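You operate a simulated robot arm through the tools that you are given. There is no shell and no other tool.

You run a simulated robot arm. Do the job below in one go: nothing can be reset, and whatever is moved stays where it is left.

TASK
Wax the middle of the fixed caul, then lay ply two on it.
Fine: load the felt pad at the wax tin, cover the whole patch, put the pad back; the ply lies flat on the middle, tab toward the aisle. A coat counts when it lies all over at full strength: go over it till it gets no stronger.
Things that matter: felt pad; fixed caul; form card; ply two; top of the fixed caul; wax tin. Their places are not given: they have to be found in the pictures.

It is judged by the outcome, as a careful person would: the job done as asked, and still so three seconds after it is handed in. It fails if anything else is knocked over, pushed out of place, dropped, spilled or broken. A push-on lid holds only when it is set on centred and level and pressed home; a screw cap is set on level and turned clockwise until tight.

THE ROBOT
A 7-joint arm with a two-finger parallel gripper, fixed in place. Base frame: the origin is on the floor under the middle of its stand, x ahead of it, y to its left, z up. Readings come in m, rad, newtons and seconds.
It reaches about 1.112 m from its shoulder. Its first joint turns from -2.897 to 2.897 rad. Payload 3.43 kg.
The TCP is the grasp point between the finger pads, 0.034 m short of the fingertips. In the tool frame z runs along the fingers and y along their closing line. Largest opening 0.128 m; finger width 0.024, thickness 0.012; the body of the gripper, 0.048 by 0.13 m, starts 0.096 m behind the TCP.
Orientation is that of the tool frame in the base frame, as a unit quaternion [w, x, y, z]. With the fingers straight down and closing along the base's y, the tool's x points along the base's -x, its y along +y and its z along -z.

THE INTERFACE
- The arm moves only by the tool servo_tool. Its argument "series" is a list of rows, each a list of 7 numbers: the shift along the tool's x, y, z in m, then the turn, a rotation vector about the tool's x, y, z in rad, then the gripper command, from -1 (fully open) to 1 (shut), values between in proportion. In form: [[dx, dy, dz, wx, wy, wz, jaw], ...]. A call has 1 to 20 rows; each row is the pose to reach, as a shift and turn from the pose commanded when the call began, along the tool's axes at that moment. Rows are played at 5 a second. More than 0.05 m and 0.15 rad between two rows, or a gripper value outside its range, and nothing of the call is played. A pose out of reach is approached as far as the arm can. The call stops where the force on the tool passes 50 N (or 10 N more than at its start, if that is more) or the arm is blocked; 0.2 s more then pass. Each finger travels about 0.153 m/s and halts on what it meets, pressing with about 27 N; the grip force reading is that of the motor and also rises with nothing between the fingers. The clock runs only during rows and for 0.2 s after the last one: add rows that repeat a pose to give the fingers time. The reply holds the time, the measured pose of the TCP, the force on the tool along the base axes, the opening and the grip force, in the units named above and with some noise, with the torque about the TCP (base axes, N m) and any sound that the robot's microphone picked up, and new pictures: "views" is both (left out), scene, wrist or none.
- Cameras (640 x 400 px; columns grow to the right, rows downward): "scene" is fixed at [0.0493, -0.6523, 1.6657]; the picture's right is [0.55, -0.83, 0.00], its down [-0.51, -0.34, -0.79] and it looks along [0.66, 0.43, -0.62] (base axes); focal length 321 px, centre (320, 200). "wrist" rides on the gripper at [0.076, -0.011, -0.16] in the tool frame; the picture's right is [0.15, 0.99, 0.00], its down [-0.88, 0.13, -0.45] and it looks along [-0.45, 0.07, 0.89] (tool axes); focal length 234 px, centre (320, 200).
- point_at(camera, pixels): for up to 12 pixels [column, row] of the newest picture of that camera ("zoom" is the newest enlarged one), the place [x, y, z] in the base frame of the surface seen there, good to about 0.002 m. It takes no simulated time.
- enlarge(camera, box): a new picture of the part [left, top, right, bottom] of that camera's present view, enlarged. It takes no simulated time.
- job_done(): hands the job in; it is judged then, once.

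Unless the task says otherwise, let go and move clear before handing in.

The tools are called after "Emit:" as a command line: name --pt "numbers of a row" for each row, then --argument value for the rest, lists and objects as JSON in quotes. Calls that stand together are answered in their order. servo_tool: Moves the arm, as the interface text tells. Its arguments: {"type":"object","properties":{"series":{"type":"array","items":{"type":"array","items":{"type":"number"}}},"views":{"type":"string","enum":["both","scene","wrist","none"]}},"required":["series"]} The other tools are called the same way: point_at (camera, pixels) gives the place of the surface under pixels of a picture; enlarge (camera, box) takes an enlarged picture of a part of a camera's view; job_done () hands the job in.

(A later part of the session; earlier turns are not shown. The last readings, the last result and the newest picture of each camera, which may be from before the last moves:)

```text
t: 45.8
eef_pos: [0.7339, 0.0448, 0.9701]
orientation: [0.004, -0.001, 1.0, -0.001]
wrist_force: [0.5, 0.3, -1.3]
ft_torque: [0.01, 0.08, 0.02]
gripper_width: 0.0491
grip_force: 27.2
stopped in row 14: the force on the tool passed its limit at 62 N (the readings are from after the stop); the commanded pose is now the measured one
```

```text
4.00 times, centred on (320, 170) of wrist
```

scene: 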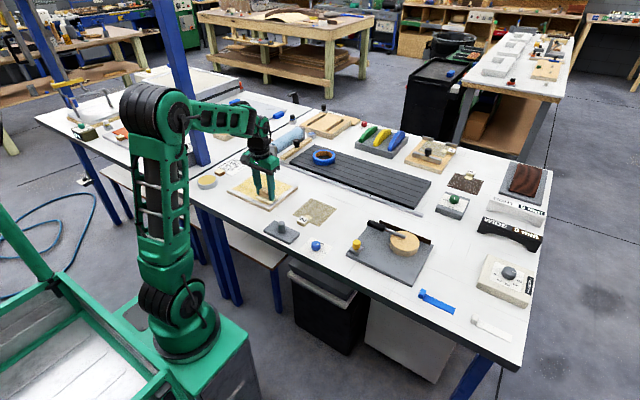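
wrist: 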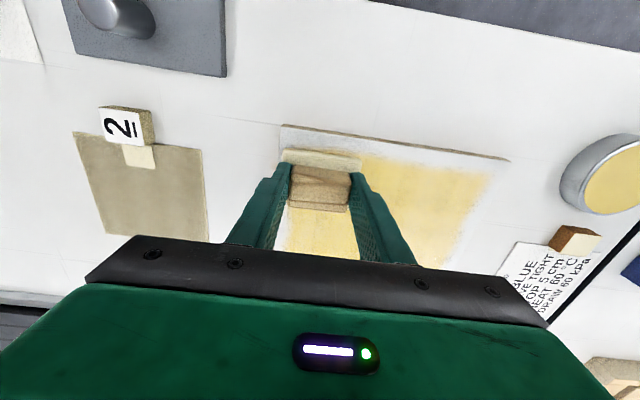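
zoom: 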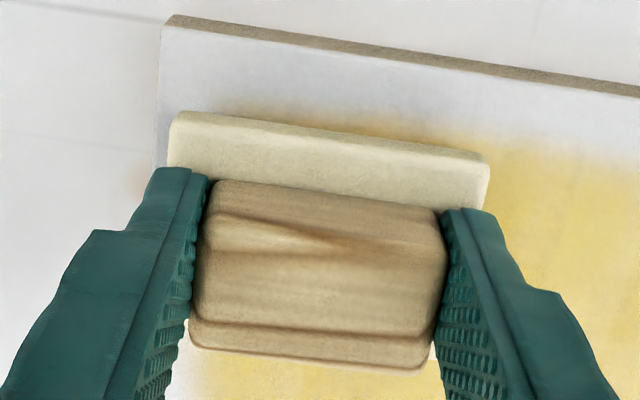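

Emit:
point_at --camera "zoom" --pixels '[[180, 125], [480, 165], [330, 145], [330, 170], [220, 190], [430, 220], [320, 215], [320, 260], [320, 310], [320, 335], [200, 300], [425, 340]]'

Emit:
enlarge --camera "scene" --box '[250, 182, 286, 207]'

Emit:
point_at --camera "scene" --pixels '[[260, 196], [263, 197.5], [266, 199], [270, 201], [273, 202.5], [273, 204], [266, 196], [270, 198], [264, 189], [268, 191], [266, 193], [262, 191]]'

```text
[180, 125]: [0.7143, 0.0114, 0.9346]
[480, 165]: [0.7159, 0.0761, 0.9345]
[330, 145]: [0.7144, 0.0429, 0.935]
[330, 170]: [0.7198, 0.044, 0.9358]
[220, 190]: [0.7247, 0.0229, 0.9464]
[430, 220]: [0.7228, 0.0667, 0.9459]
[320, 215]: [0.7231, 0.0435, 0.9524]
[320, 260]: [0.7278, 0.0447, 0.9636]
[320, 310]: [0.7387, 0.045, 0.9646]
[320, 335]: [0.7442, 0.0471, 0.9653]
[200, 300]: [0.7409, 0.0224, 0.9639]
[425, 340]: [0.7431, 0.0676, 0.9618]
```

```text
16.00 times, centred on (268, 194) of scene
```

zoom: 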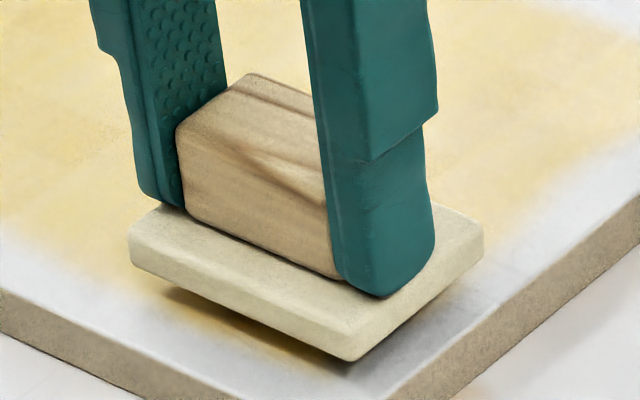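

```text
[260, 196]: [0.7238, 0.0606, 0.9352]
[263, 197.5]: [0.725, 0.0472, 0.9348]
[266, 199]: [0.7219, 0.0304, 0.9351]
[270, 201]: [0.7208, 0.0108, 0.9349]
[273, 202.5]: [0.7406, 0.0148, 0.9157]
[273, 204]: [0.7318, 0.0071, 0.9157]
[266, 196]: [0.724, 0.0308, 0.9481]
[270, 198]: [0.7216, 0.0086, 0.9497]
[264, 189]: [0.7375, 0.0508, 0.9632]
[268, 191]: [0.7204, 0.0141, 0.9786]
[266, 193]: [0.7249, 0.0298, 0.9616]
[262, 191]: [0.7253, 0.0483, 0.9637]
```

The pad slid up about 2 mm in the grip and pitched slightly, but it is still held firmly. I'll set it back down flat here to level it, then continue with gentler strokes along the grip axis only.

Emit:
servo_tool --pt "-0.002 0.0 0.004 -0.002 0.008 0.002 0.6" --pt "-0.002 0.0 0.0065 -0.002 0.008 0.002 0.6" --pt "-0.002 0.0 0.0075 -0.002 0.008 0.002 0.6" --pt "-0.002 0.0 0.008 -0.002 0.008 0.002 0.6" --pt "-0.002 0.0 0.008 -0.002 0.008 0.002 0.6"

Emit:
enlarge --camera "scene" --box '[220, 160, 310, 216]'

```text
t: 47.0
eef_pos: [0.7369, 0.0464, 0.9631]
orientation: [0.001, 0.0, 1.0, 0.0]
wrist_force: [-6.5, -3.6, 17.3]
ft_torque: [-0.21, 0.22, -0.04]
gripper_width: 0.0493
grip_force: 27.0
```

scene: 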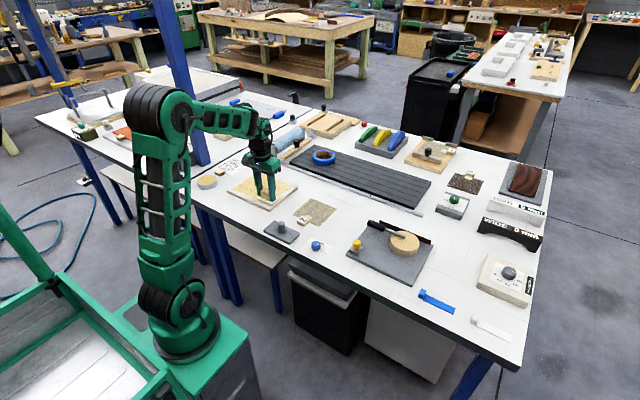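
wrist: 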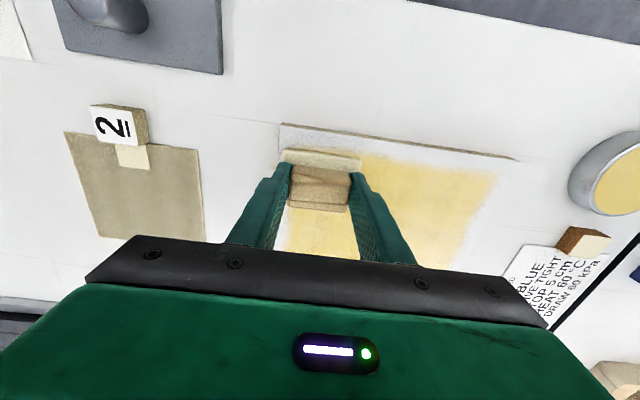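

```text
7.11 times, centred on (265, 188) of scene
```

zoom: 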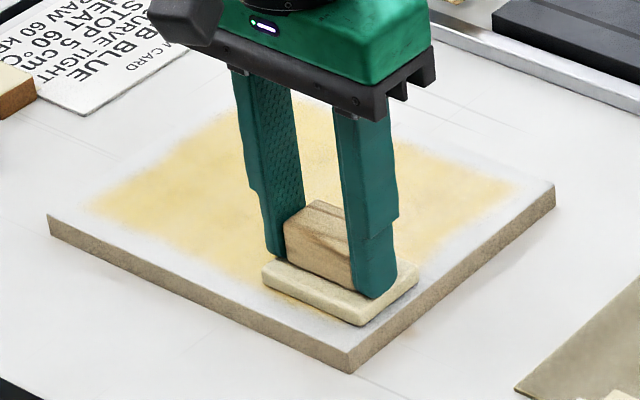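

The pad sits flat again (17 N). I'll ease off slightly and do lengthwise strokes with slow sideways shifts.

Emit:
servo_tool --pt "0 0 -0.0003 0 0 0 0.6" --pt "0 0.027 -0.0003 0 0 0 0.6" --pt "0 0.054 -0.0003 0 0 0 0.6" --pt "0 0.081 -0.0003 0 0 0 0.6" --pt "0 0.108 -0.0003 0 0 0 0.6" --pt "0 0.134 -0.0003 0 0 0 0.6" --pt "-0.012 0.134 -0.0003 0 0 0 0.6" --pt "-0.024 0.134 -0.0003 0 0 0 0.6" --pt "-0.034 0.134 -0.0003 0 0 0 0.6" --pt "-0.034 0.107 -0.0003 0 0 0 0.6" --pt "-0.034 0.08 -0.0003 0 0 0 0.6" --pt "-0.034 0.053 -0.0003 0 0 0 0.6" --pt "-0.034 0.026 -0.0003 0 0 0 0.6" --pt "-0.034 0 -0.0003 0 0 0 0.6"

Emit:
enlarge --camera "scene" --box '[220, 160, 310, 216]'

```text
t: 50.0
eef_pos: [0.7714, 0.047, 0.9614]
orientation: [0.0, -0.001, 1.0, -0.001]
wrist_force: [0.3, 0.5, -0.5]
ft_torque: [-0.02, -0.01, -0.01]
gripper_width: 0.0489
grip_force: 26.8
```

scene: 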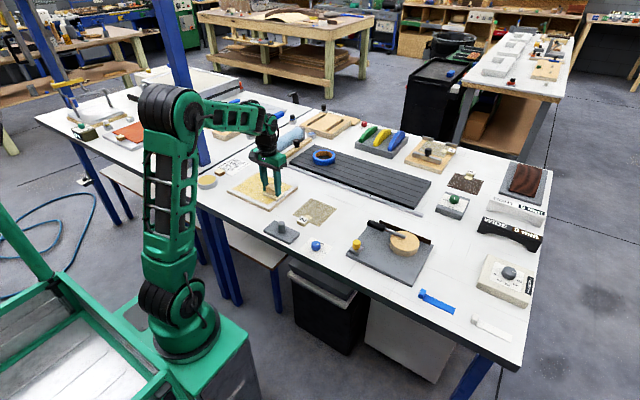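
wrist: 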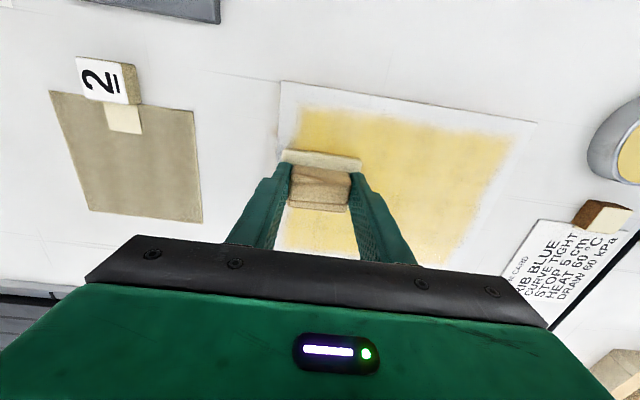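

```text
7.11 times, centred on (265, 188) of scene
```

zoom: 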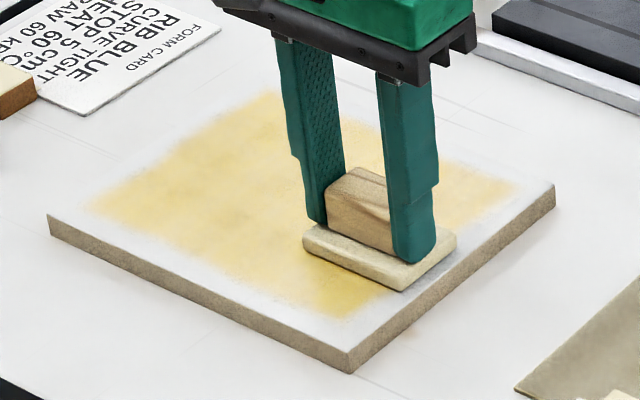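

Contact faded again (z 0.9614, no force) as the pad crept up in the fingers; by now the felt should be against the fingertips and can creep no further. I'll lower until force returns.

Emit:
servo_tool --pt "0 0 0.0006 0 0 0 0.6" --pt "0 0 0.0012 0 0 0 0.6" --pt "0 0 0.0012 0 0 0 0.6" --views "wrist"

```text
t: 50.8
eef_pos: [0.7708, 0.0451, 0.961]
orientation: [0.001, 0.0, 1.0, -0.001]
wrist_force: [-1.0, 3.3, 9.5]
ft_torque: [0.08, 0.09, 0.03]
gripper_width: 0.0491
grip_force: 26.7
```

wrist: 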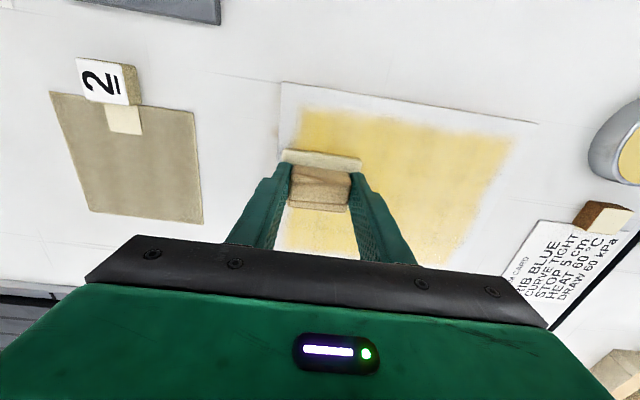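

Contact is 9.5 N. I'll continue with the middle and far strips.

Emit:
servo_tool --pt "0 0.027 0 0 0 0 0.6" --pt "0 0.054 0 0 0 0 0.6" --pt "0 0.081 0 0 0 0 0.6" --pt "0 0.108 0 0 0 0 0.6" --pt "0 0.134 0 0 0 0 0.6" --pt "-0.017 0.134 0 0 0 0 0.6" --pt "-0.034 0.134 0 0 0 0 0.6" --pt "-0.034 0.107 0 0 0 0 0.6" --pt "-0.034 0.08 0 0 0 0 0.6" --pt "-0.034 0.053 0 0 0 0 0.6" --pt "-0.034 0.026 0 0 0 0 0.6" --pt "-0.034 0 0 0 0 0 0.6" --pt "-0.05 0 0 0 0 0 0.6" --pt "-0.067 0 0 0 0 0 0.6" --pt "-0.067 0.027 0 0 0 0 0.6" --pt "-0.067 0.054 0 0 0 0 0.6" --pt "-0.067 0.081 0 0 0 0 0.6" --pt "-0.067 0.108 0 0 0 0 0.6" --pt "-0.067 0.134 0 0 0 0 0.6"

Emit:
enlarge --camera "scene" --box '[220, 160, 310, 216]'

```text
t: 51.5
eef_pos: [0.7618, 0.1094, 0.9702]
orientation: [0.008, 0.003, 1.0, -0.001]
wrist_force: [0.8, -0.1, -2.3]
ft_torque: [0.0, 0.13, 0.05]
gripper_width: 0.0492
grip_force: 27.1
stopped in row 3: the force on the tool passed its limit at 52 N (the readings are from after the stop); the commanded pose is now the measured one
```

scene: 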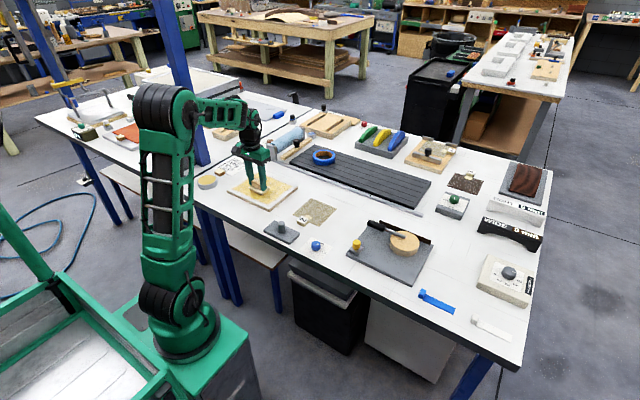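
wrist: 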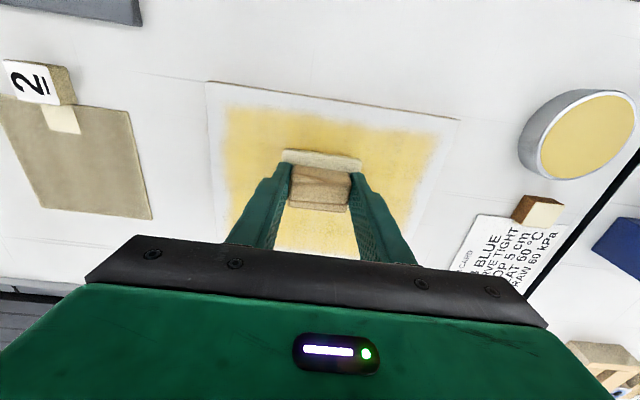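

```text
7.11 times, centred on (265, 188) of scene
```

zoom: 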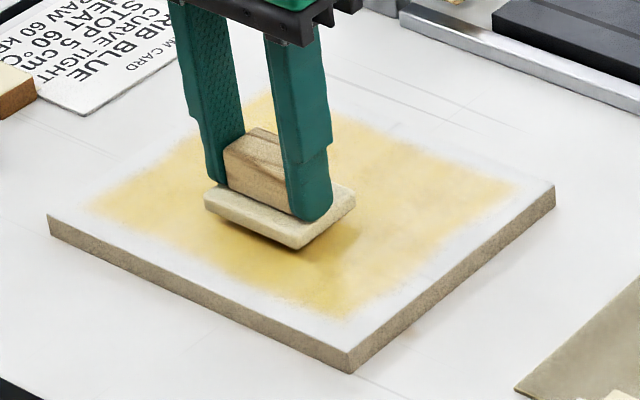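

Another spike (52 N), now that the felt bears rigidly on the fingertips. I'll lift off, move aside over the tin and inspect the coat.

Emit:
servo_tool --pt "0 0 -0.025 -0.001 0.008 -0.003 0.6" --pt "0 0 -0.05 -0.002 0.016 -0.006 0.6" --pt "0.012 0.045 -0.05 -0.002 0.016 -0.006 0.6" --pt "0.024 0.09 -0.05 -0.002 0.016 -0.006 0.6" --pt "0.036 0.135 -0.05 -0.002 0.016 -0.006 0.6" --pt "0.048 0.18 -0.05 -0.002 0.016 -0.006 0.6" --pt "0.063 0.2245 -0.05 -0.002 0.016 -0.006 0.6" --pt "0.063 0.2245 -0.05 -0.002 0.016 -0.006 0.6"

Emit:
enlarge --camera "scene" --box '[220, 160, 310, 216]'

Emit:
enlarge --camera "wrist" --box '[0, 80, 240, 230]'

Emit:
enlarge --camera "wrist" --box '[240, 90, 400, 230]'

```text
t: 53.4
eef_pos: [0.6964, 0.3354, 1.0186]
orientation: [0.0, 0.0, 1.0, 0.0]
wrist_force: [-0.2, 0.1, -0.3]
ft_torque: [0.03, 0.01, 0.02]
gripper_width: 0.0488
grip_force: 27.5
```

scene: 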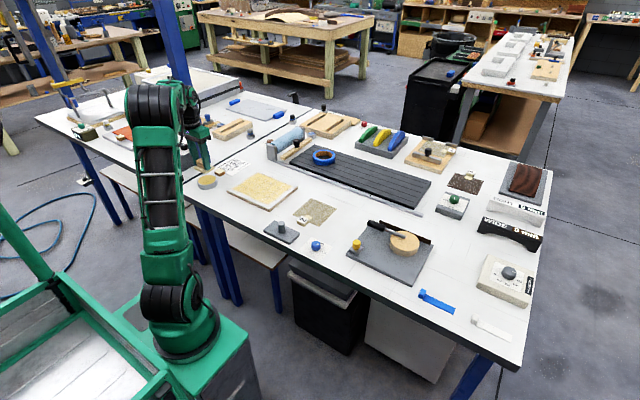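
wrist: 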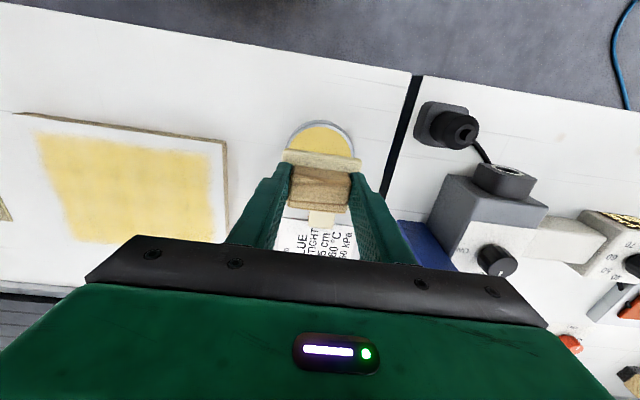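

```text
7.11 times, centred on (265, 188) of scene
```

zoom: 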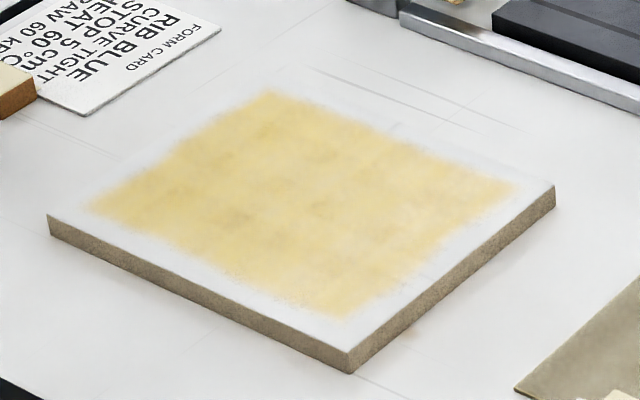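

```text
2.67 times, centred on (120, 155) of wrist
```

zoom: 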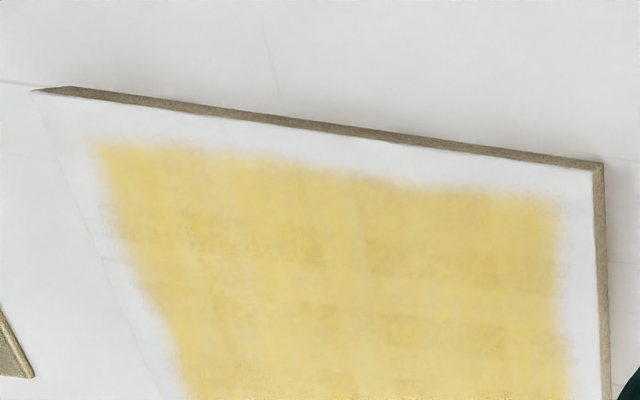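

```text
2.86 times, centred on (320, 160) of wrist
```

zoom: 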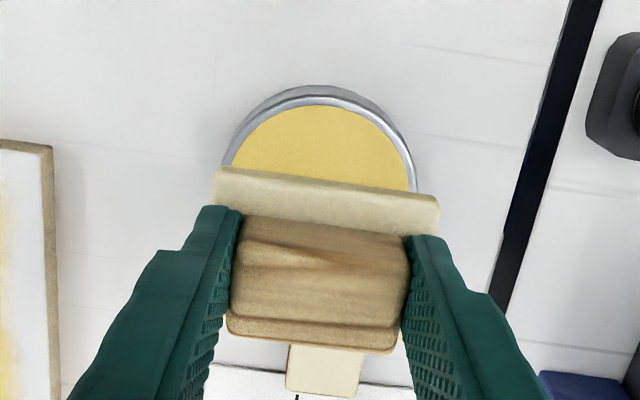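

The coat now fills a full rectangle (x 0.718–0.862, y 0.020–0.208) evenly, with all corners in. To be sure it is at full strength I'll reload once more and give it another complete pass after re-seating the pad in the grip.

Emit:
servo_tool --pt "-0.001 -0.0015 0.025 0 0 0 0.6" --pt "-0.001 -0.0015 0.042 0 0 0 0.6" --pt "-0.001 -0.0015 0.048 0 0 0 0.6" --pt "-0.001 -0.0015 0.0495 0 0 0 0.6" --pt "-0.001 -0.0015 0.0505 0 0 0 0.6" --pt "-0.001 -0.0015 0.0505 0 0 0 0.6" --views "wrist"

```text
t: 54.8
eef_pos: [0.7, 0.3337, 0.968]
orientation: [0.002, 0.0, 1.0, 0.001]
wrist_force: [-0.2, 0.0, 10.5]
ft_torque: [-0.15, 0.02, 0.0]
gripper_width: 0.0494
grip_force: 26.9
```

wrist: 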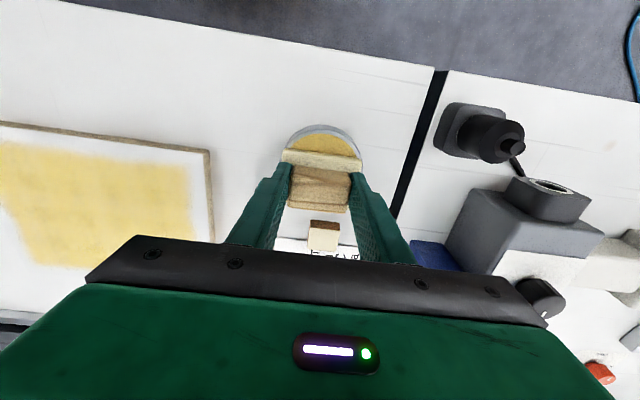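

Reloaded (10.5 N). I'll carry it to the near-left corner of the patch and set it down lightly.

Emit:
servo_tool --pt "0 0 0 0 0 0 0.6" --pt "0 0 -0.02 0 0 0 0.6" --pt "0 0 -0.045 0 0 0 0.6" --pt "-0.013 -0.045 -0.045 0 0 0 0.6" --pt "-0.026 -0.09 -0.045 0 0 0 0.6" --pt "-0.036 -0.13 -0.045 0 0 0 0.6" --pt "-0.038 -0.152 -0.045 0 0 0 0.6" --pt "-0.038 -0.152 -0.015 0 0 0 0.6" --pt "-0.038 -0.152 0.002 0 0 0 0.6" --pt "-0.038 -0.152 0.005 0 0 0 0.6" --pt "-0.038 -0.152 0.0062 0 0 0 0.6" --pt "-0.038 -0.152 0.0062 0 0 0 0.6" --views "scene"

Emit:
enlarge --camera "scene" --box '[220, 160, 310, 216]'

```text
t: 57.4
eef_pos: [0.7396, 0.1824, 0.9617]
orientation: [0.001, -0.001, 1.0, 0.001]
wrist_force: [0.1, 1.8, 2.7]
ft_torque: [-0.02, 0.01, 0.02]
gripper_width: 0.0491
grip_force: 27.1
```

scene: 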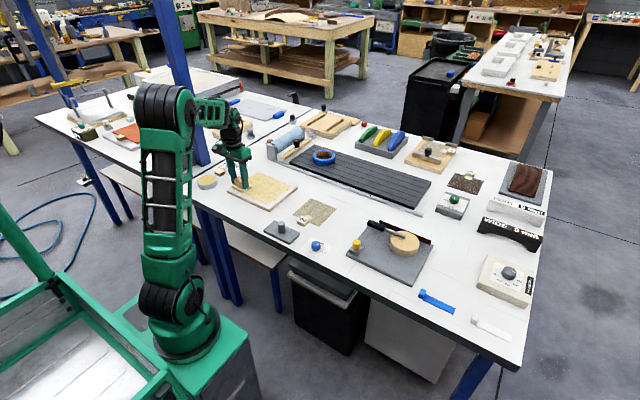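

```text
7.11 times, centred on (265, 188) of scene
```

zoom: 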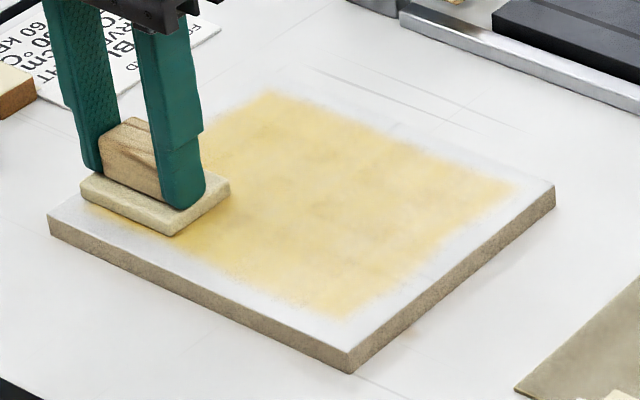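

The pad rests on the caul at light contact (2.7 N). I'll open briefly, rise 3 mm and re-grip so the felt has clearance below the fingertips again.

Emit:
servo_tool --pt "0 0 0 0 0 0 0.0" --pt "0 0 0 0 0 0 0.0" --pt "0 0 -0.003 0 0 0 0.0" --pt "0 0 -0.003 0 0 0 0.3" --pt "0 0 -0.003 0 0 0 0.6" --pt "0 0 -0.003 0 0 0 0.6"

Emit:
enlarge --camera "wrist" --box '[240, 90, 400, 230]'

```text
t: 58.8
eef_pos: [0.7403, 0.1823, 0.966]
orientation: [0.001, 0.0, 1.0, 0.0]
wrist_force: [0.3, -0.1, -0.2]
ft_torque: [-0.02, 0.01, 0.0]
gripper_width: 0.049
grip_force: 27.3
```

scene: 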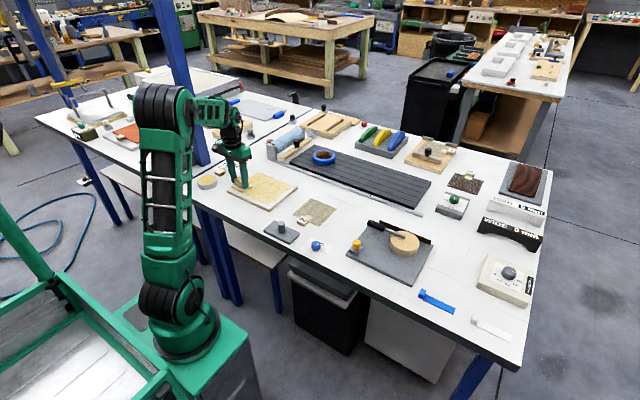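
wrist: 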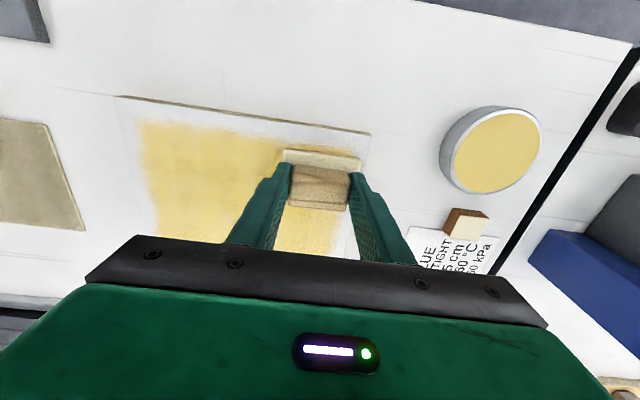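

```text
2.86 times, centred on (320, 160) of wrist
```

zoom: 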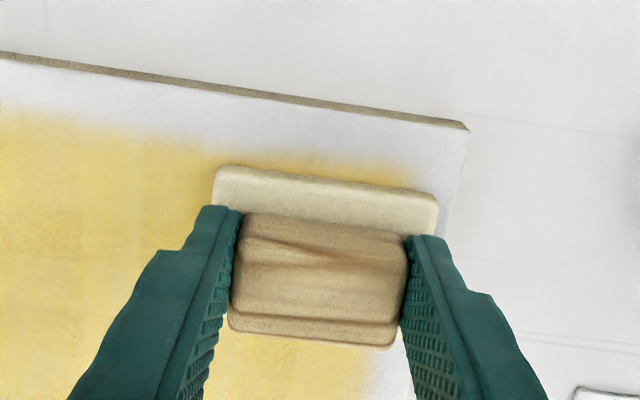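

Re-gripped at z 0.966 with clearance below the tips. Now a slow, complete pass: first the near two strips.

Emit:
servo_tool --pt "0.003 0 0.0006 0 0 0 0.6" --pt "0.003 0 0.001 0 0 0 0.6" --pt "0.003 -0.027 0.001 0 0 0 0.6" --pt "0.003 -0.054 0.001 0 0 0 0.6" --pt "0.003 -0.081 0.001 0 0 0 0.6" --pt "0.003 -0.108 0.001 0 0 0 0.6" --pt "0.003 -0.136 0.001 0 0 0 0.6" --pt "-0.007 -0.136 0.001 0 0 0 0.6" --pt "-0.017 -0.136 0.001 0 0 0 0.6" --pt "-0.027 -0.136 0.001 0 0 0 0.6" --pt "-0.027 -0.108 0.001 0 0 0 0.6" --pt "-0.027 -0.081 0.001 0 0 0 0.6" --pt "-0.027 -0.054 0.001 0 0 0 0.6" --pt "-0.027 -0.027 0.001 0 0 0 0.6" --pt "-0.027 0 0.001 0 0 0 0.6"

Emit:
enlarge --camera "scene" --box '[220, 160, 310, 216]'

```text
t: 62.0
eef_pos: [0.7634, 0.1796, 0.9649]
orientation: [-0.001, -0.001, 1.0, 0.0]
wrist_force: [0.0, -0.3, 0.1]
ft_torque: [0.0, -0.03, -0.01]
gripper_width: 0.049
grip_force: 26.5
```

scene: 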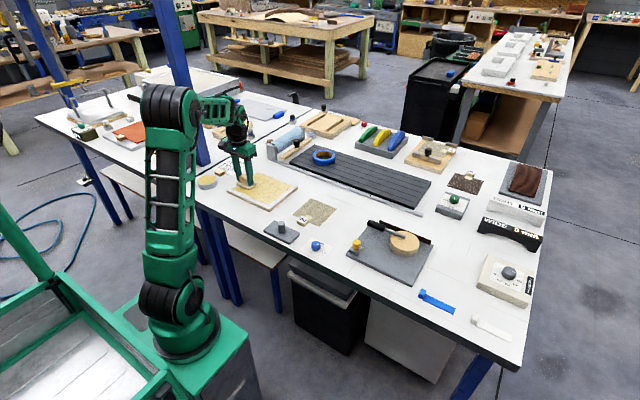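
wrist: 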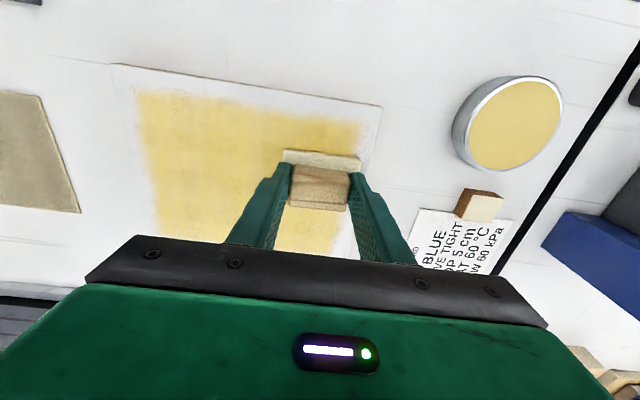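

```text
7.11 times, centred on (265, 188) of scene
```

zoom: 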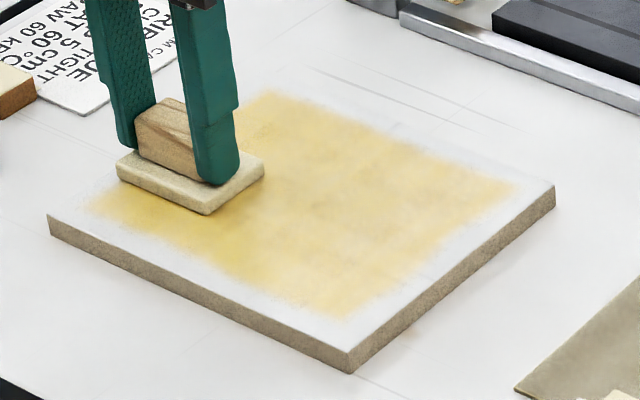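

Near strips done (force settles back to ~0 as the pad eases up in the grip). For the far strips I'll feed down slightly along the stroke to hold a light pressure.

Emit:
servo_tool --pt "0 0 0.0007 0 0 0 0.6" --pt "-0.012 0 0.0008 0 0 0 0.6" --pt "-0.024 0 0.0009 0 0 0 0.6" --pt "-0.034 0 0.001 0 0 0 0.6" --pt "-0.034 -0.027 0.0011 0 0 0 0.6" --pt "-0.034 -0.054 0.0012 0 0 0 0.6" --pt "-0.034 -0.081 0.0013 0 0 0 0.6" --pt "-0.034 -0.108 0.0014 0 0 0 0.6" --pt "-0.034 -0.136 0.0015 0 0 0 0.6" --pt "-0.049 -0.136 0.0016 0 0 0 0.6" --pt "-0.064 -0.136 0.0017 0 0 0 0.6" --pt "-0.078 -0.136 0.0018 0 0 0 0.6" --pt "-0.078 -0.108 0.0019 0 0 0 0.6" --pt "-0.078 -0.081 0.002 0 0 0 0.6" --pt "-0.078 -0.054 0.0021 0 0 0 0.6" --pt "-0.078 -0.027 0.0022 0 0 0 0.6" --pt "-0.078 0.0 0.0023 0 0 0 0.6"

Emit:
enlarge --camera "scene" --box '[220, 160, 310, 216]'

```text
t: 65.4
eef_pos: [0.8345, 0.1489, 0.9706]
orientation: [0.009, 0.001, 1.0, 0.001]
wrist_force: [0.8, 0.4, -1.1]
ft_torque: [-0.01, 0.12, 0.01]
gripper_width: 0.0492
grip_force: 26.5
stopped in row 17: the force on the tool passed its limit at 52 N (the readings are from after the stop); the commanded pose is now the measured one
```

scene: 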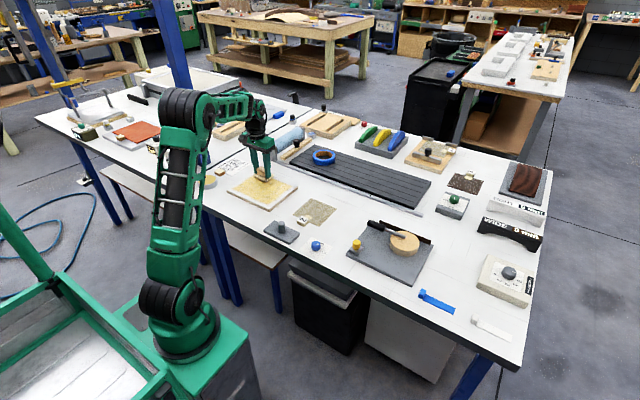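
wrist: 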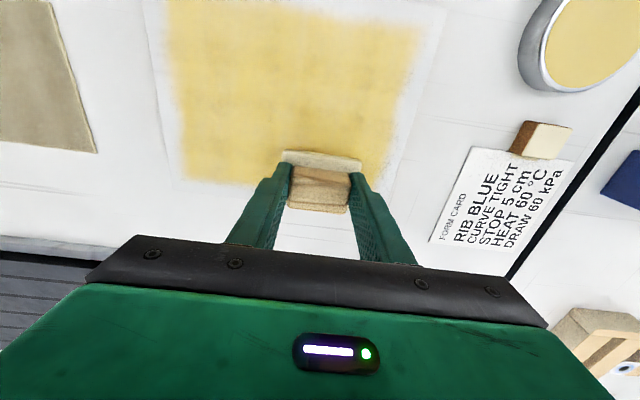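

```text
7.11 times, centred on (265, 188) of scene
```

zoom: 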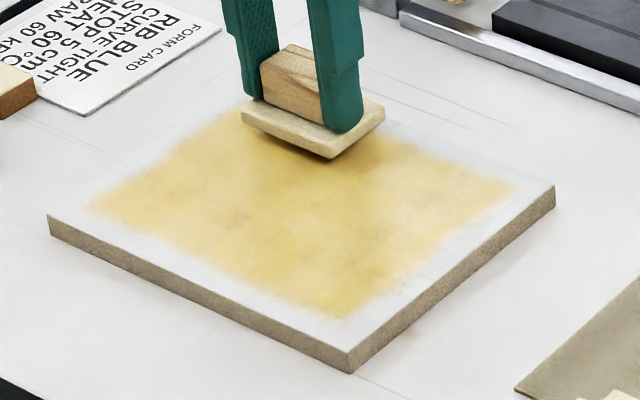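

Nearly the entire pass is done; the spike occurred only at the very end of the last stroke. I'll lift off, move to the side, and examine the coat at high magnification.

Emit:
servo_tool --pt "0 0 -0.025 0.001 0.009 -0.001 0.6" --pt "0 0 -0.05 0.002 0.018 -0.002 0.6" --pt "0.03 0.04 -0.05 0.002 0.018 -0.002 0.6" --pt "0.06 0.08 -0.05 0.002 0.018 -0.002 0.6" --pt "0.09 0.12 -0.05 0.002 0.018 -0.002 0.6" --pt "0.12 0.155 -0.05 0.002 0.018 -0.002 0.6" --pt "0.135 0.186 -0.05 0.002 0.018 -0.002 0.6" --pt "0.135 0.186 -0.05 0.002 0.018 -0.002 0.6"

Emit:
enlarge --camera "scene" --box '[226, 165, 304, 214]'

Emit:
enlarge --camera "wrist" --box '[0, 90, 260, 250]'

```text
t: 67.2
eef_pos: [0.6986, 0.3359, 1.0155]
orientation: [0.0, 0.0, 1.0, 0.0]
wrist_force: [-0.4, -0.9, -0.3]
ft_torque: [0.0, -0.01, -0.01]
gripper_width: 0.0491
grip_force: 27.0
```

scene: 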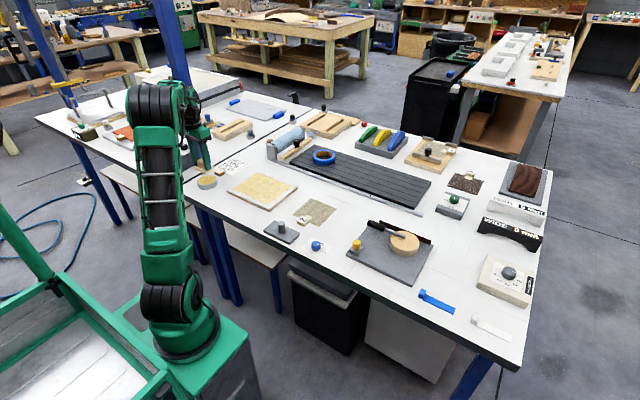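
wrist: 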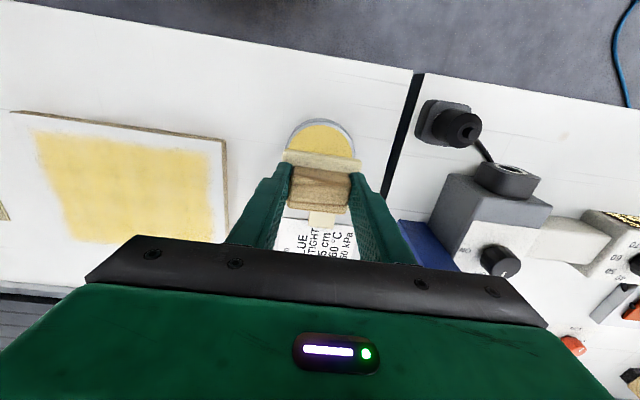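

```text
8.16 times, centred on (265, 190) of scene
```

zoom: 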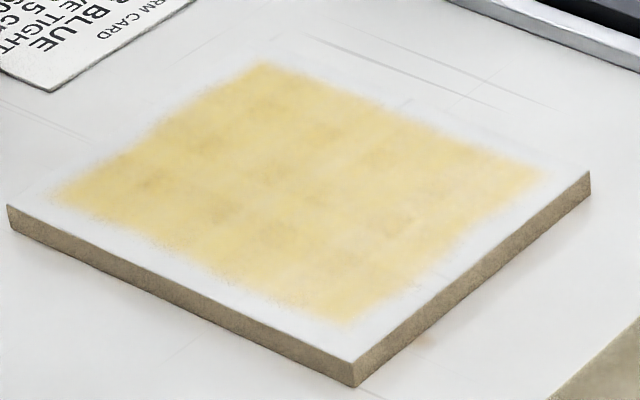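

```text
2.46 times, centred on (130, 170) of wrist
```

zoom: 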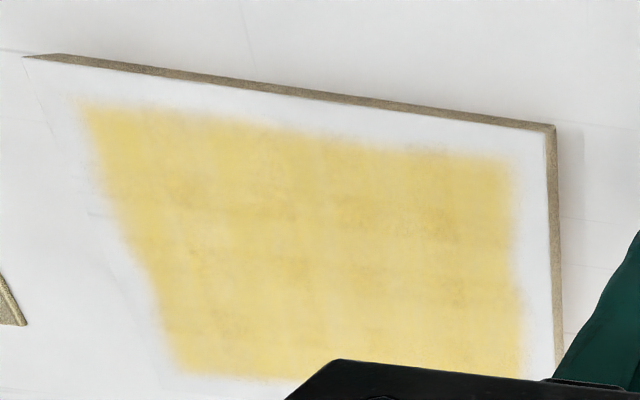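

The coat looks uniform and no stronger than before the pass. To judge the far corners fairly I'll get an unobstructed wrist view of the whole caul from higher up.

Emit:
servo_tool --pt "-0.03 0 -0.03 0 0 0 0.6" --pt "-0.06 0 -0.06 0 0 0 0.6" --pt "-0.09 0 -0.08 0 0 0 0.6" --pt "-0.11 0 -0.1 0 0 0 0.6" --pt "-0.11 0 -0.1 0 0 0 0.6" --views "wrist"

Emit:
enlarge --camera "wrist" --box '[60, 0, 300, 150]'

```text
t: 68.4
eef_pos: [0.8067, 0.3368, 1.1173]
orientation: [-0.001, 0.0, 1.0, 0.001]
wrist_force: [-0.8, 0.2, -0.4]
ft_torque: [-0.01, 0.05, 0.0]
gripper_width: 0.049
grip_force: 27.3
```

wrist: 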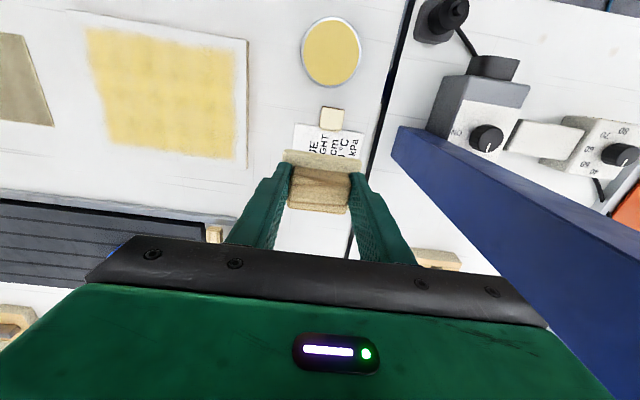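

```text
2.67 times, centred on (180, 75) of wrist
```

zoom: 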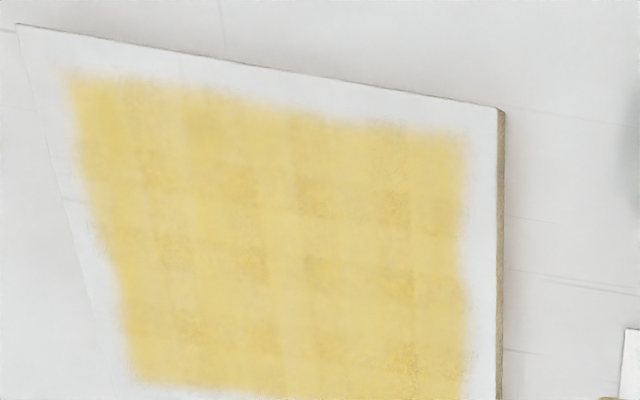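

The coat is an even yellow right to all four edges. For certainty I'll make one more full, gentle pass and check that it gets no stronger; first set the pad down at the near-left corner again.

Emit:
servo_tool --pt "0.012 -0.03 0.03 0 0 0 0.6" --pt "0.024 -0.06 0.06 0 0 0 0.6" --pt "0.036 -0.09 0.08 0 0 0 0.6" --pt "0.048 -0.12 0.09 0 0 0 0.6" --pt "0.06 -0.145 0.1 0 0 0 0.6" --pt "0.067 -0.155 0.12 0 0 0 0.6" --pt "0.067 -0.155 0.14 0 0 0 0.6" --pt "0.067 -0.155 0.15 0 0 0 0.6" --pt "0.067 -0.155 0.1535 0 0 0 0.6" --pt "0.067 -0.155 0.155 0 0 0 0.6" --pt "0.067 -0.155 0.1555 0 0 0 0.6" --pt "0.067 -0.155 0.1555 0 0 0 0.6" --views "wrist"

```text
t: 71.0
eef_pos: [0.7413, 0.1817, 0.9638]
orientation: [-0.001, 0.0, 1.0, -0.001]
wrist_force: [-0.4, 0.6, -1.1]
ft_torque: [-0.02, -0.01, -0.01]
gripper_width: 0.0491
grip_force: 27.2
```

wrist: 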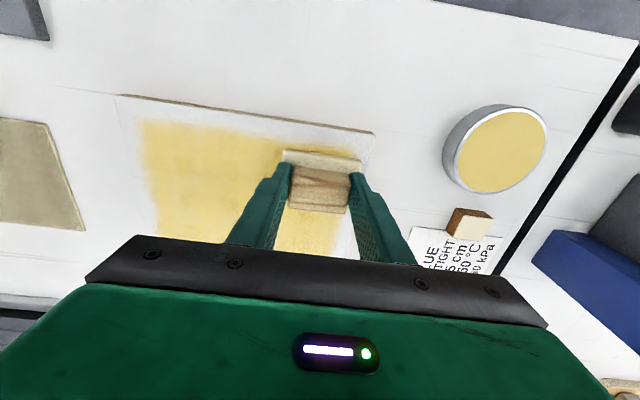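

Emit:
servo_tool --pt "0 0 0.0008 0 0 0 0.6" --pt "0 0 0.0015 0 0 0 0.6" --pt "0 0 0.0021 0 0 0 0.6" --pt "0 0 0.0021 0 0 0 0.6" --views "none"

```text
t: 72.0
eef_pos: [0.7424, 0.1813, 0.9613]
orientation: [0.0, 0.0, 1.0, 0.0]
wrist_force: [-2.8, 2.6, 6.5]
ft_torque: [0.15, -0.1, 0.09]
gripper_width: 0.0491
grip_force: 26.8
```

The pad is down with 6.5 N at z 0.9613. I'll re-grip it 3.5 mm higher and then do the near strips.

Emit:
servo_tool --pt "0 0 0 0 0 0 0.0" --pt "0 0 0 0 0 0 0.0" --pt "0 0 -0.004 0 0 0 0.0" --pt "0 0 -0.004 0 0 0 0.3" --pt "0 0 -0.004 0 0 0 0.6" --pt "0 0 -0.004 0 0 0 0.6" --views "none"

Emit:
servo_tool --pt "0.004 0 0.0005 0 0 0 0.6" --pt "0.004 0 0.0009 0 0 0 0.6" --pt "0.004 -0.025 0.0009 0 0 0 0.6" --pt "0.004 -0.05 0.001 0 0 0 0.6" --pt "0.004 -0.075 0.001 0 0 0 0.6" --pt "0.004 -0.1 0.0011 0 0 0 0.6" --pt "0.004 -0.136 0.0011 0 0 0 0.6" --pt "-0.008 -0.136 0.0011 0 0 0 0.6" --pt "-0.02 -0.136 0.0012 0 0 0 0.6" --pt "-0.03 -0.136 0.0012 0 0 0 0.6" --pt "-0.03 -0.1 0.0013 0 0 0 0.6" --pt "-0.03 -0.075 0.0013 0 0 0 0.6" --pt "-0.03 -0.05 0.0014 0 0 0 0.6" --pt "-0.03 -0.025 0.0014 0 0 0 0.6" --pt "-0.03 0 0.0015 0 0 0 0.6" --views "scene"

```text
t: 73.4
eef_pos: [0.7434, 0.1804, 0.9654]
orientation: [-0.001, 0.0, 1.0, 0.0]
wrist_force: [0.8, 0.1, -0.1]
ft_torque: [-0.03, -0.01, -0.01]
gripper_width: 0.0494
grip_force: 27.2
```

```text
t: 76.6
eef_pos: [0.7699, 0.1807, 0.9646]
orientation: [0.0, 0.0, 1.0, -0.001]
wrist_force: [0.7, -3.4, 9.1]
ft_torque: [-0.12, -0.04, 0.07]
gripper_width: 0.049
grip_force: 27.0
```

scene: 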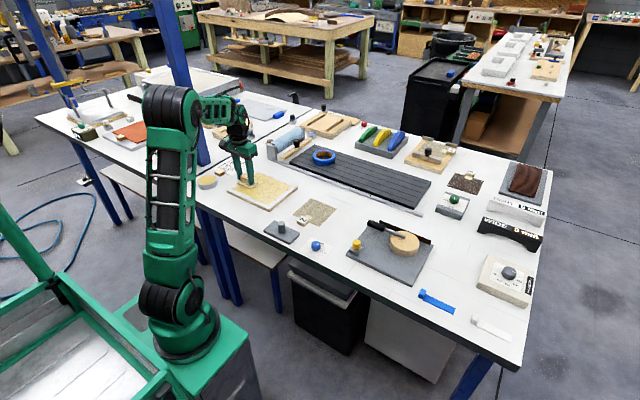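

The near strips went smoothly with 9 N held. Now the far two strips.

Emit:
servo_tool --pt "-0.012 0 0.0 0 0 0 0.6" --pt "-0.024 0 0.0 0 0 0 0.6" --pt "-0.034 0 0.0001 0 0 0 0.6" --pt "-0.034 -0.025 0.0002 0 0 0 0.6" --pt "-0.034 -0.05 0.0002 0 0 0 0.6" --pt "-0.034 -0.075 0.0003 0 0 0 0.6" --pt "-0.034 -0.1 0.0003 0 0 0 0.6" --pt "-0.034 -0.136 0.0004 0 0 0 0.6" --pt "-0.047 -0.136 0.0004 0 0 0 0.6" --pt "-0.06 -0.136 0.0005 0 0 0 0.6" --pt "-0.071 -0.136 0.0005 0 0 0 0.6" --pt "-0.071 -0.1 0.0006 0 0 0 0.6" --pt "-0.071 -0.075 0.0006 0 0 0 0.6" --pt "-0.071 -0.05 0.0007 0 0 0 0.6" --pt "-0.071 -0.025 0.0007 0 0 0 0.6" --pt "-0.071 0.0 0.0008 0 0 0 0.6" --views "scene"

```text
t: 80.0
eef_pos: [0.8419, 0.183, 0.9635]
orientation: [-0.001, 0.0, 1.0, 0.0]
wrist_force: [-1.1, 0.6, -0.5]
ft_torque: [0.03, 0.02, -0.03]
gripper_width: 0.0491
grip_force: 26.8
```

scene: 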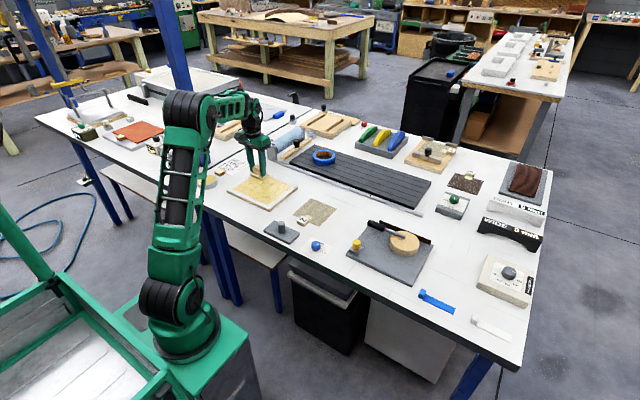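

The far strip's end lost pressure again, so I'll press 0.8 mm and run the far strip back once more, then lift.

Emit:
servo_tool --pt "0 0 0.0006 0 0 0 0.6" --pt "0 0 0.001 0 0 0 0.6" --pt "0 -0.025 0.001 0 0 0 0.6" --pt "0 -0.05 0.001 0 0 0 0.6" --pt "0 -0.075 0.001 0 0 0 0.6" --pt "0 -0.1 0.001 0 0 0 0.6" --pt "0 -0.136 0.001 0 0 0 0.6" --pt "0 -0.136 0.001 0 0 0 0.6" --views "none"

Emit:
servo_tool --pt "0 0 -0.03 0 0 0 0.6" --pt "0 0 -0.07 0 0 0 0.6" --pt "0 -0.05 -0.1 0 0 0 0.6" --pt "0 -0.1 -0.1 0 0 0 0.6" --pt "0 -0.15 -0.1 0 0 0 0.6" --pt "0 -0.15 -0.1 0 0 0 0.6"

Emit:
enlarge --camera "scene" --box '[226, 165, 304, 214]'

Emit:
enlarge --camera "wrist" --box '[400, 60, 640, 240]'

```text
t: 81.8
eef_pos: [0.8431, 0.0437, 0.9642]
orientation: [-0.001, -0.001, 1.0, 0.0]
wrist_force: [0.6, 0.6, 0.0]
ft_torque: [0.0, 0.04, 0.03]
gripper_width: 0.0489
grip_force: 26.9
```

```text
refused: row 3 steps farther than a row can; nothing moved
```

```text
8.16 times, centred on (265, 190) of scene
```

zoom: 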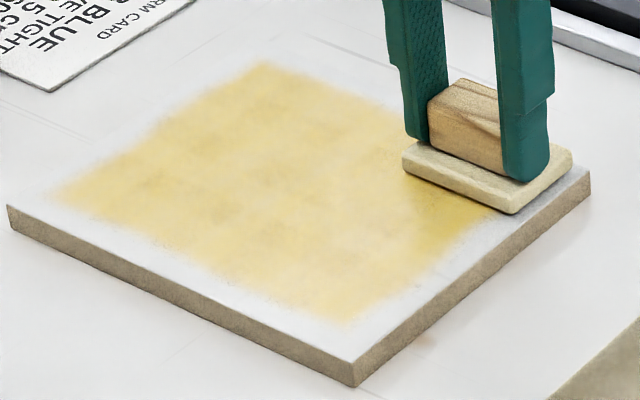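

```text
2.22 times, centred on (520, 150) of wrist
```

zoom: 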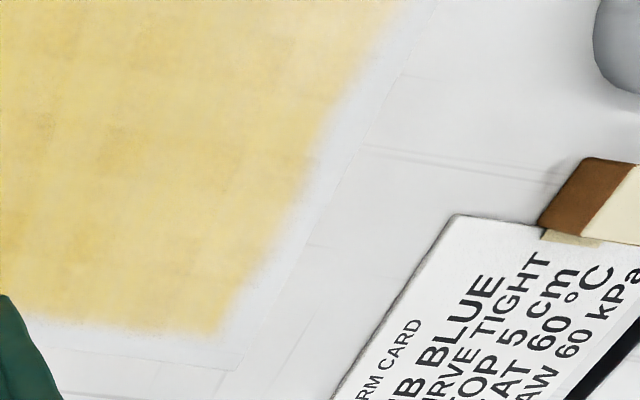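

The coat is complete and even, with no change from the last pass. I'll lift off and carry the pad back to its place at (0.898, −0.263).

Emit:
servo_tool --pt "0 0 -0.03 0 0 0 0.6" --pt "0 0 -0.06 0 0 0 0.6" --pt "0 0 -0.09 0 0 0 0.6" --pt "-0.007 -0.04 -0.09 0 0 0 0.6" --pt "-0.014 -0.08 -0.09 0 0 0 0.6" --pt "-0.021 -0.12 -0.09 0 0 0 0.6" --pt "-0.028 -0.16 -0.09 0 0 0 0.6" --pt "-0.035 -0.2 -0.09 0 0 0 0.6" --pt "-0.042 -0.24 -0.09 0 0 0 0.6" --pt "-0.048 -0.28 -0.09 0 0 0 0.6" --pt "-0.052 -0.306 -0.09 0 0 0 0.6" --pt "-0.052 -0.306 -0.05 0 0 0 0.6" --pt "-0.052 -0.306 -0.02 0 0 0 0.6" --pt "-0.052 -0.306 -0.02 0 0 0 0.6"

Emit:
enlarge --camera "scene" --box '[226, 165, 304, 214]'

Emit:
enlarge --camera "scene" --box '[330, 170, 394, 220]'

Emit:
point_at --camera "zoom" --pixels '[[160, 190], [320, 250], [180, 240], [320, 300]]'

```text
t: 84.8
eef_pos: [0.8923, -0.2602, 0.9827]
orientation: [-0.001, 0.0, 1.0, 0.0]
wrist_force: [0.6, -0.3, -1.0]
ft_torque: [0.01, 0.04, 0.03]
gripper_width: 0.0492
grip_force: 27.0
```

scene: 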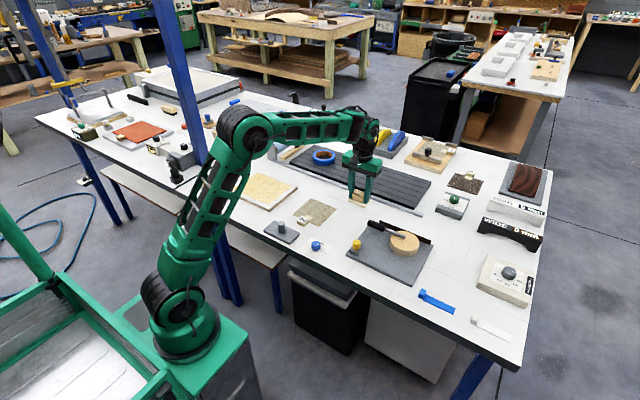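
wrist: 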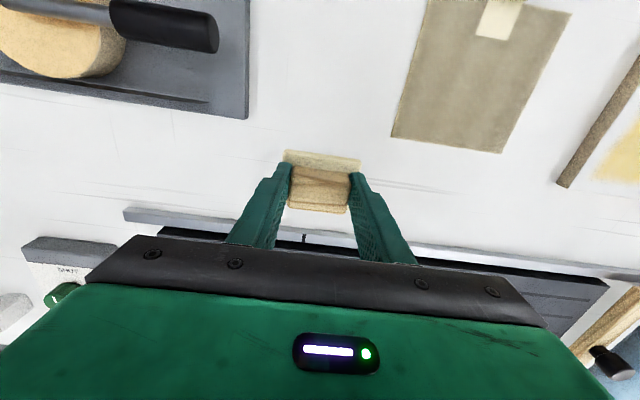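

```text
8.16 times, centred on (265, 190) of scene
```

zoom: 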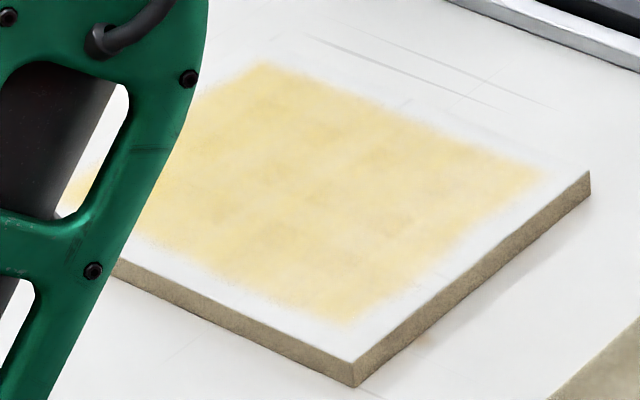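

```text
8.00 times, centred on (362, 195) of scene
```

zoom: 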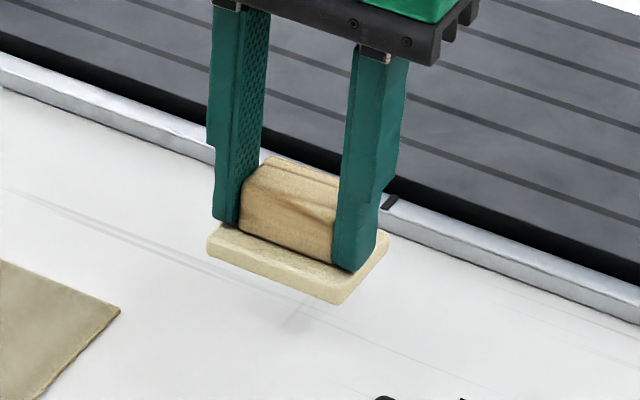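

```text
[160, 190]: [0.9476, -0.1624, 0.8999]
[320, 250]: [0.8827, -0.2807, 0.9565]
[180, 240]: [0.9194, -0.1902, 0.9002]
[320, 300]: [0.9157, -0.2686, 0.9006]
```

I'll measure the felt's current position in the hand so that it goes back exactly on its spot.

Emit:
point_at --camera "zoom" --pixels '[[212, 240], [335, 288], [345, 282], [384, 242], [225, 228], [270, 268], [240, 250], [300, 280]]'

Emit:
enlarge --camera "wrist" --box '[260, 130, 380, 230]'

Emit:
point_at --camera "wrist" --pixels '[[286, 153], [358, 160], [322, 157], [322, 180], [322, 195], [322, 205]]'

```text
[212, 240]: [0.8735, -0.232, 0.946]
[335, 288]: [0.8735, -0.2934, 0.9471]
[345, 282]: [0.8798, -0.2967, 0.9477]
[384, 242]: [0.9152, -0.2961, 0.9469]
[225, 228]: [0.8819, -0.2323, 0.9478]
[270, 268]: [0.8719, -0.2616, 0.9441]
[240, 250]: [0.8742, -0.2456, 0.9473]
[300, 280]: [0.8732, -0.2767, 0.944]
```

```text
4.00 times, centred on (320, 180) of wrist
```

zoom: 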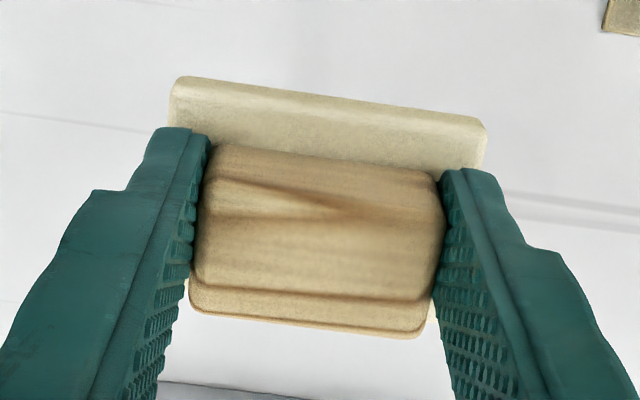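

```text
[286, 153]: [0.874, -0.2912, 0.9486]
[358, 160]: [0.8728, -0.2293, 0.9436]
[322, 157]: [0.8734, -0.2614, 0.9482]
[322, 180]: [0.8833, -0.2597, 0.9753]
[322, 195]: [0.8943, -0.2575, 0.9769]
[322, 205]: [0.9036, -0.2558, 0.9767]
```

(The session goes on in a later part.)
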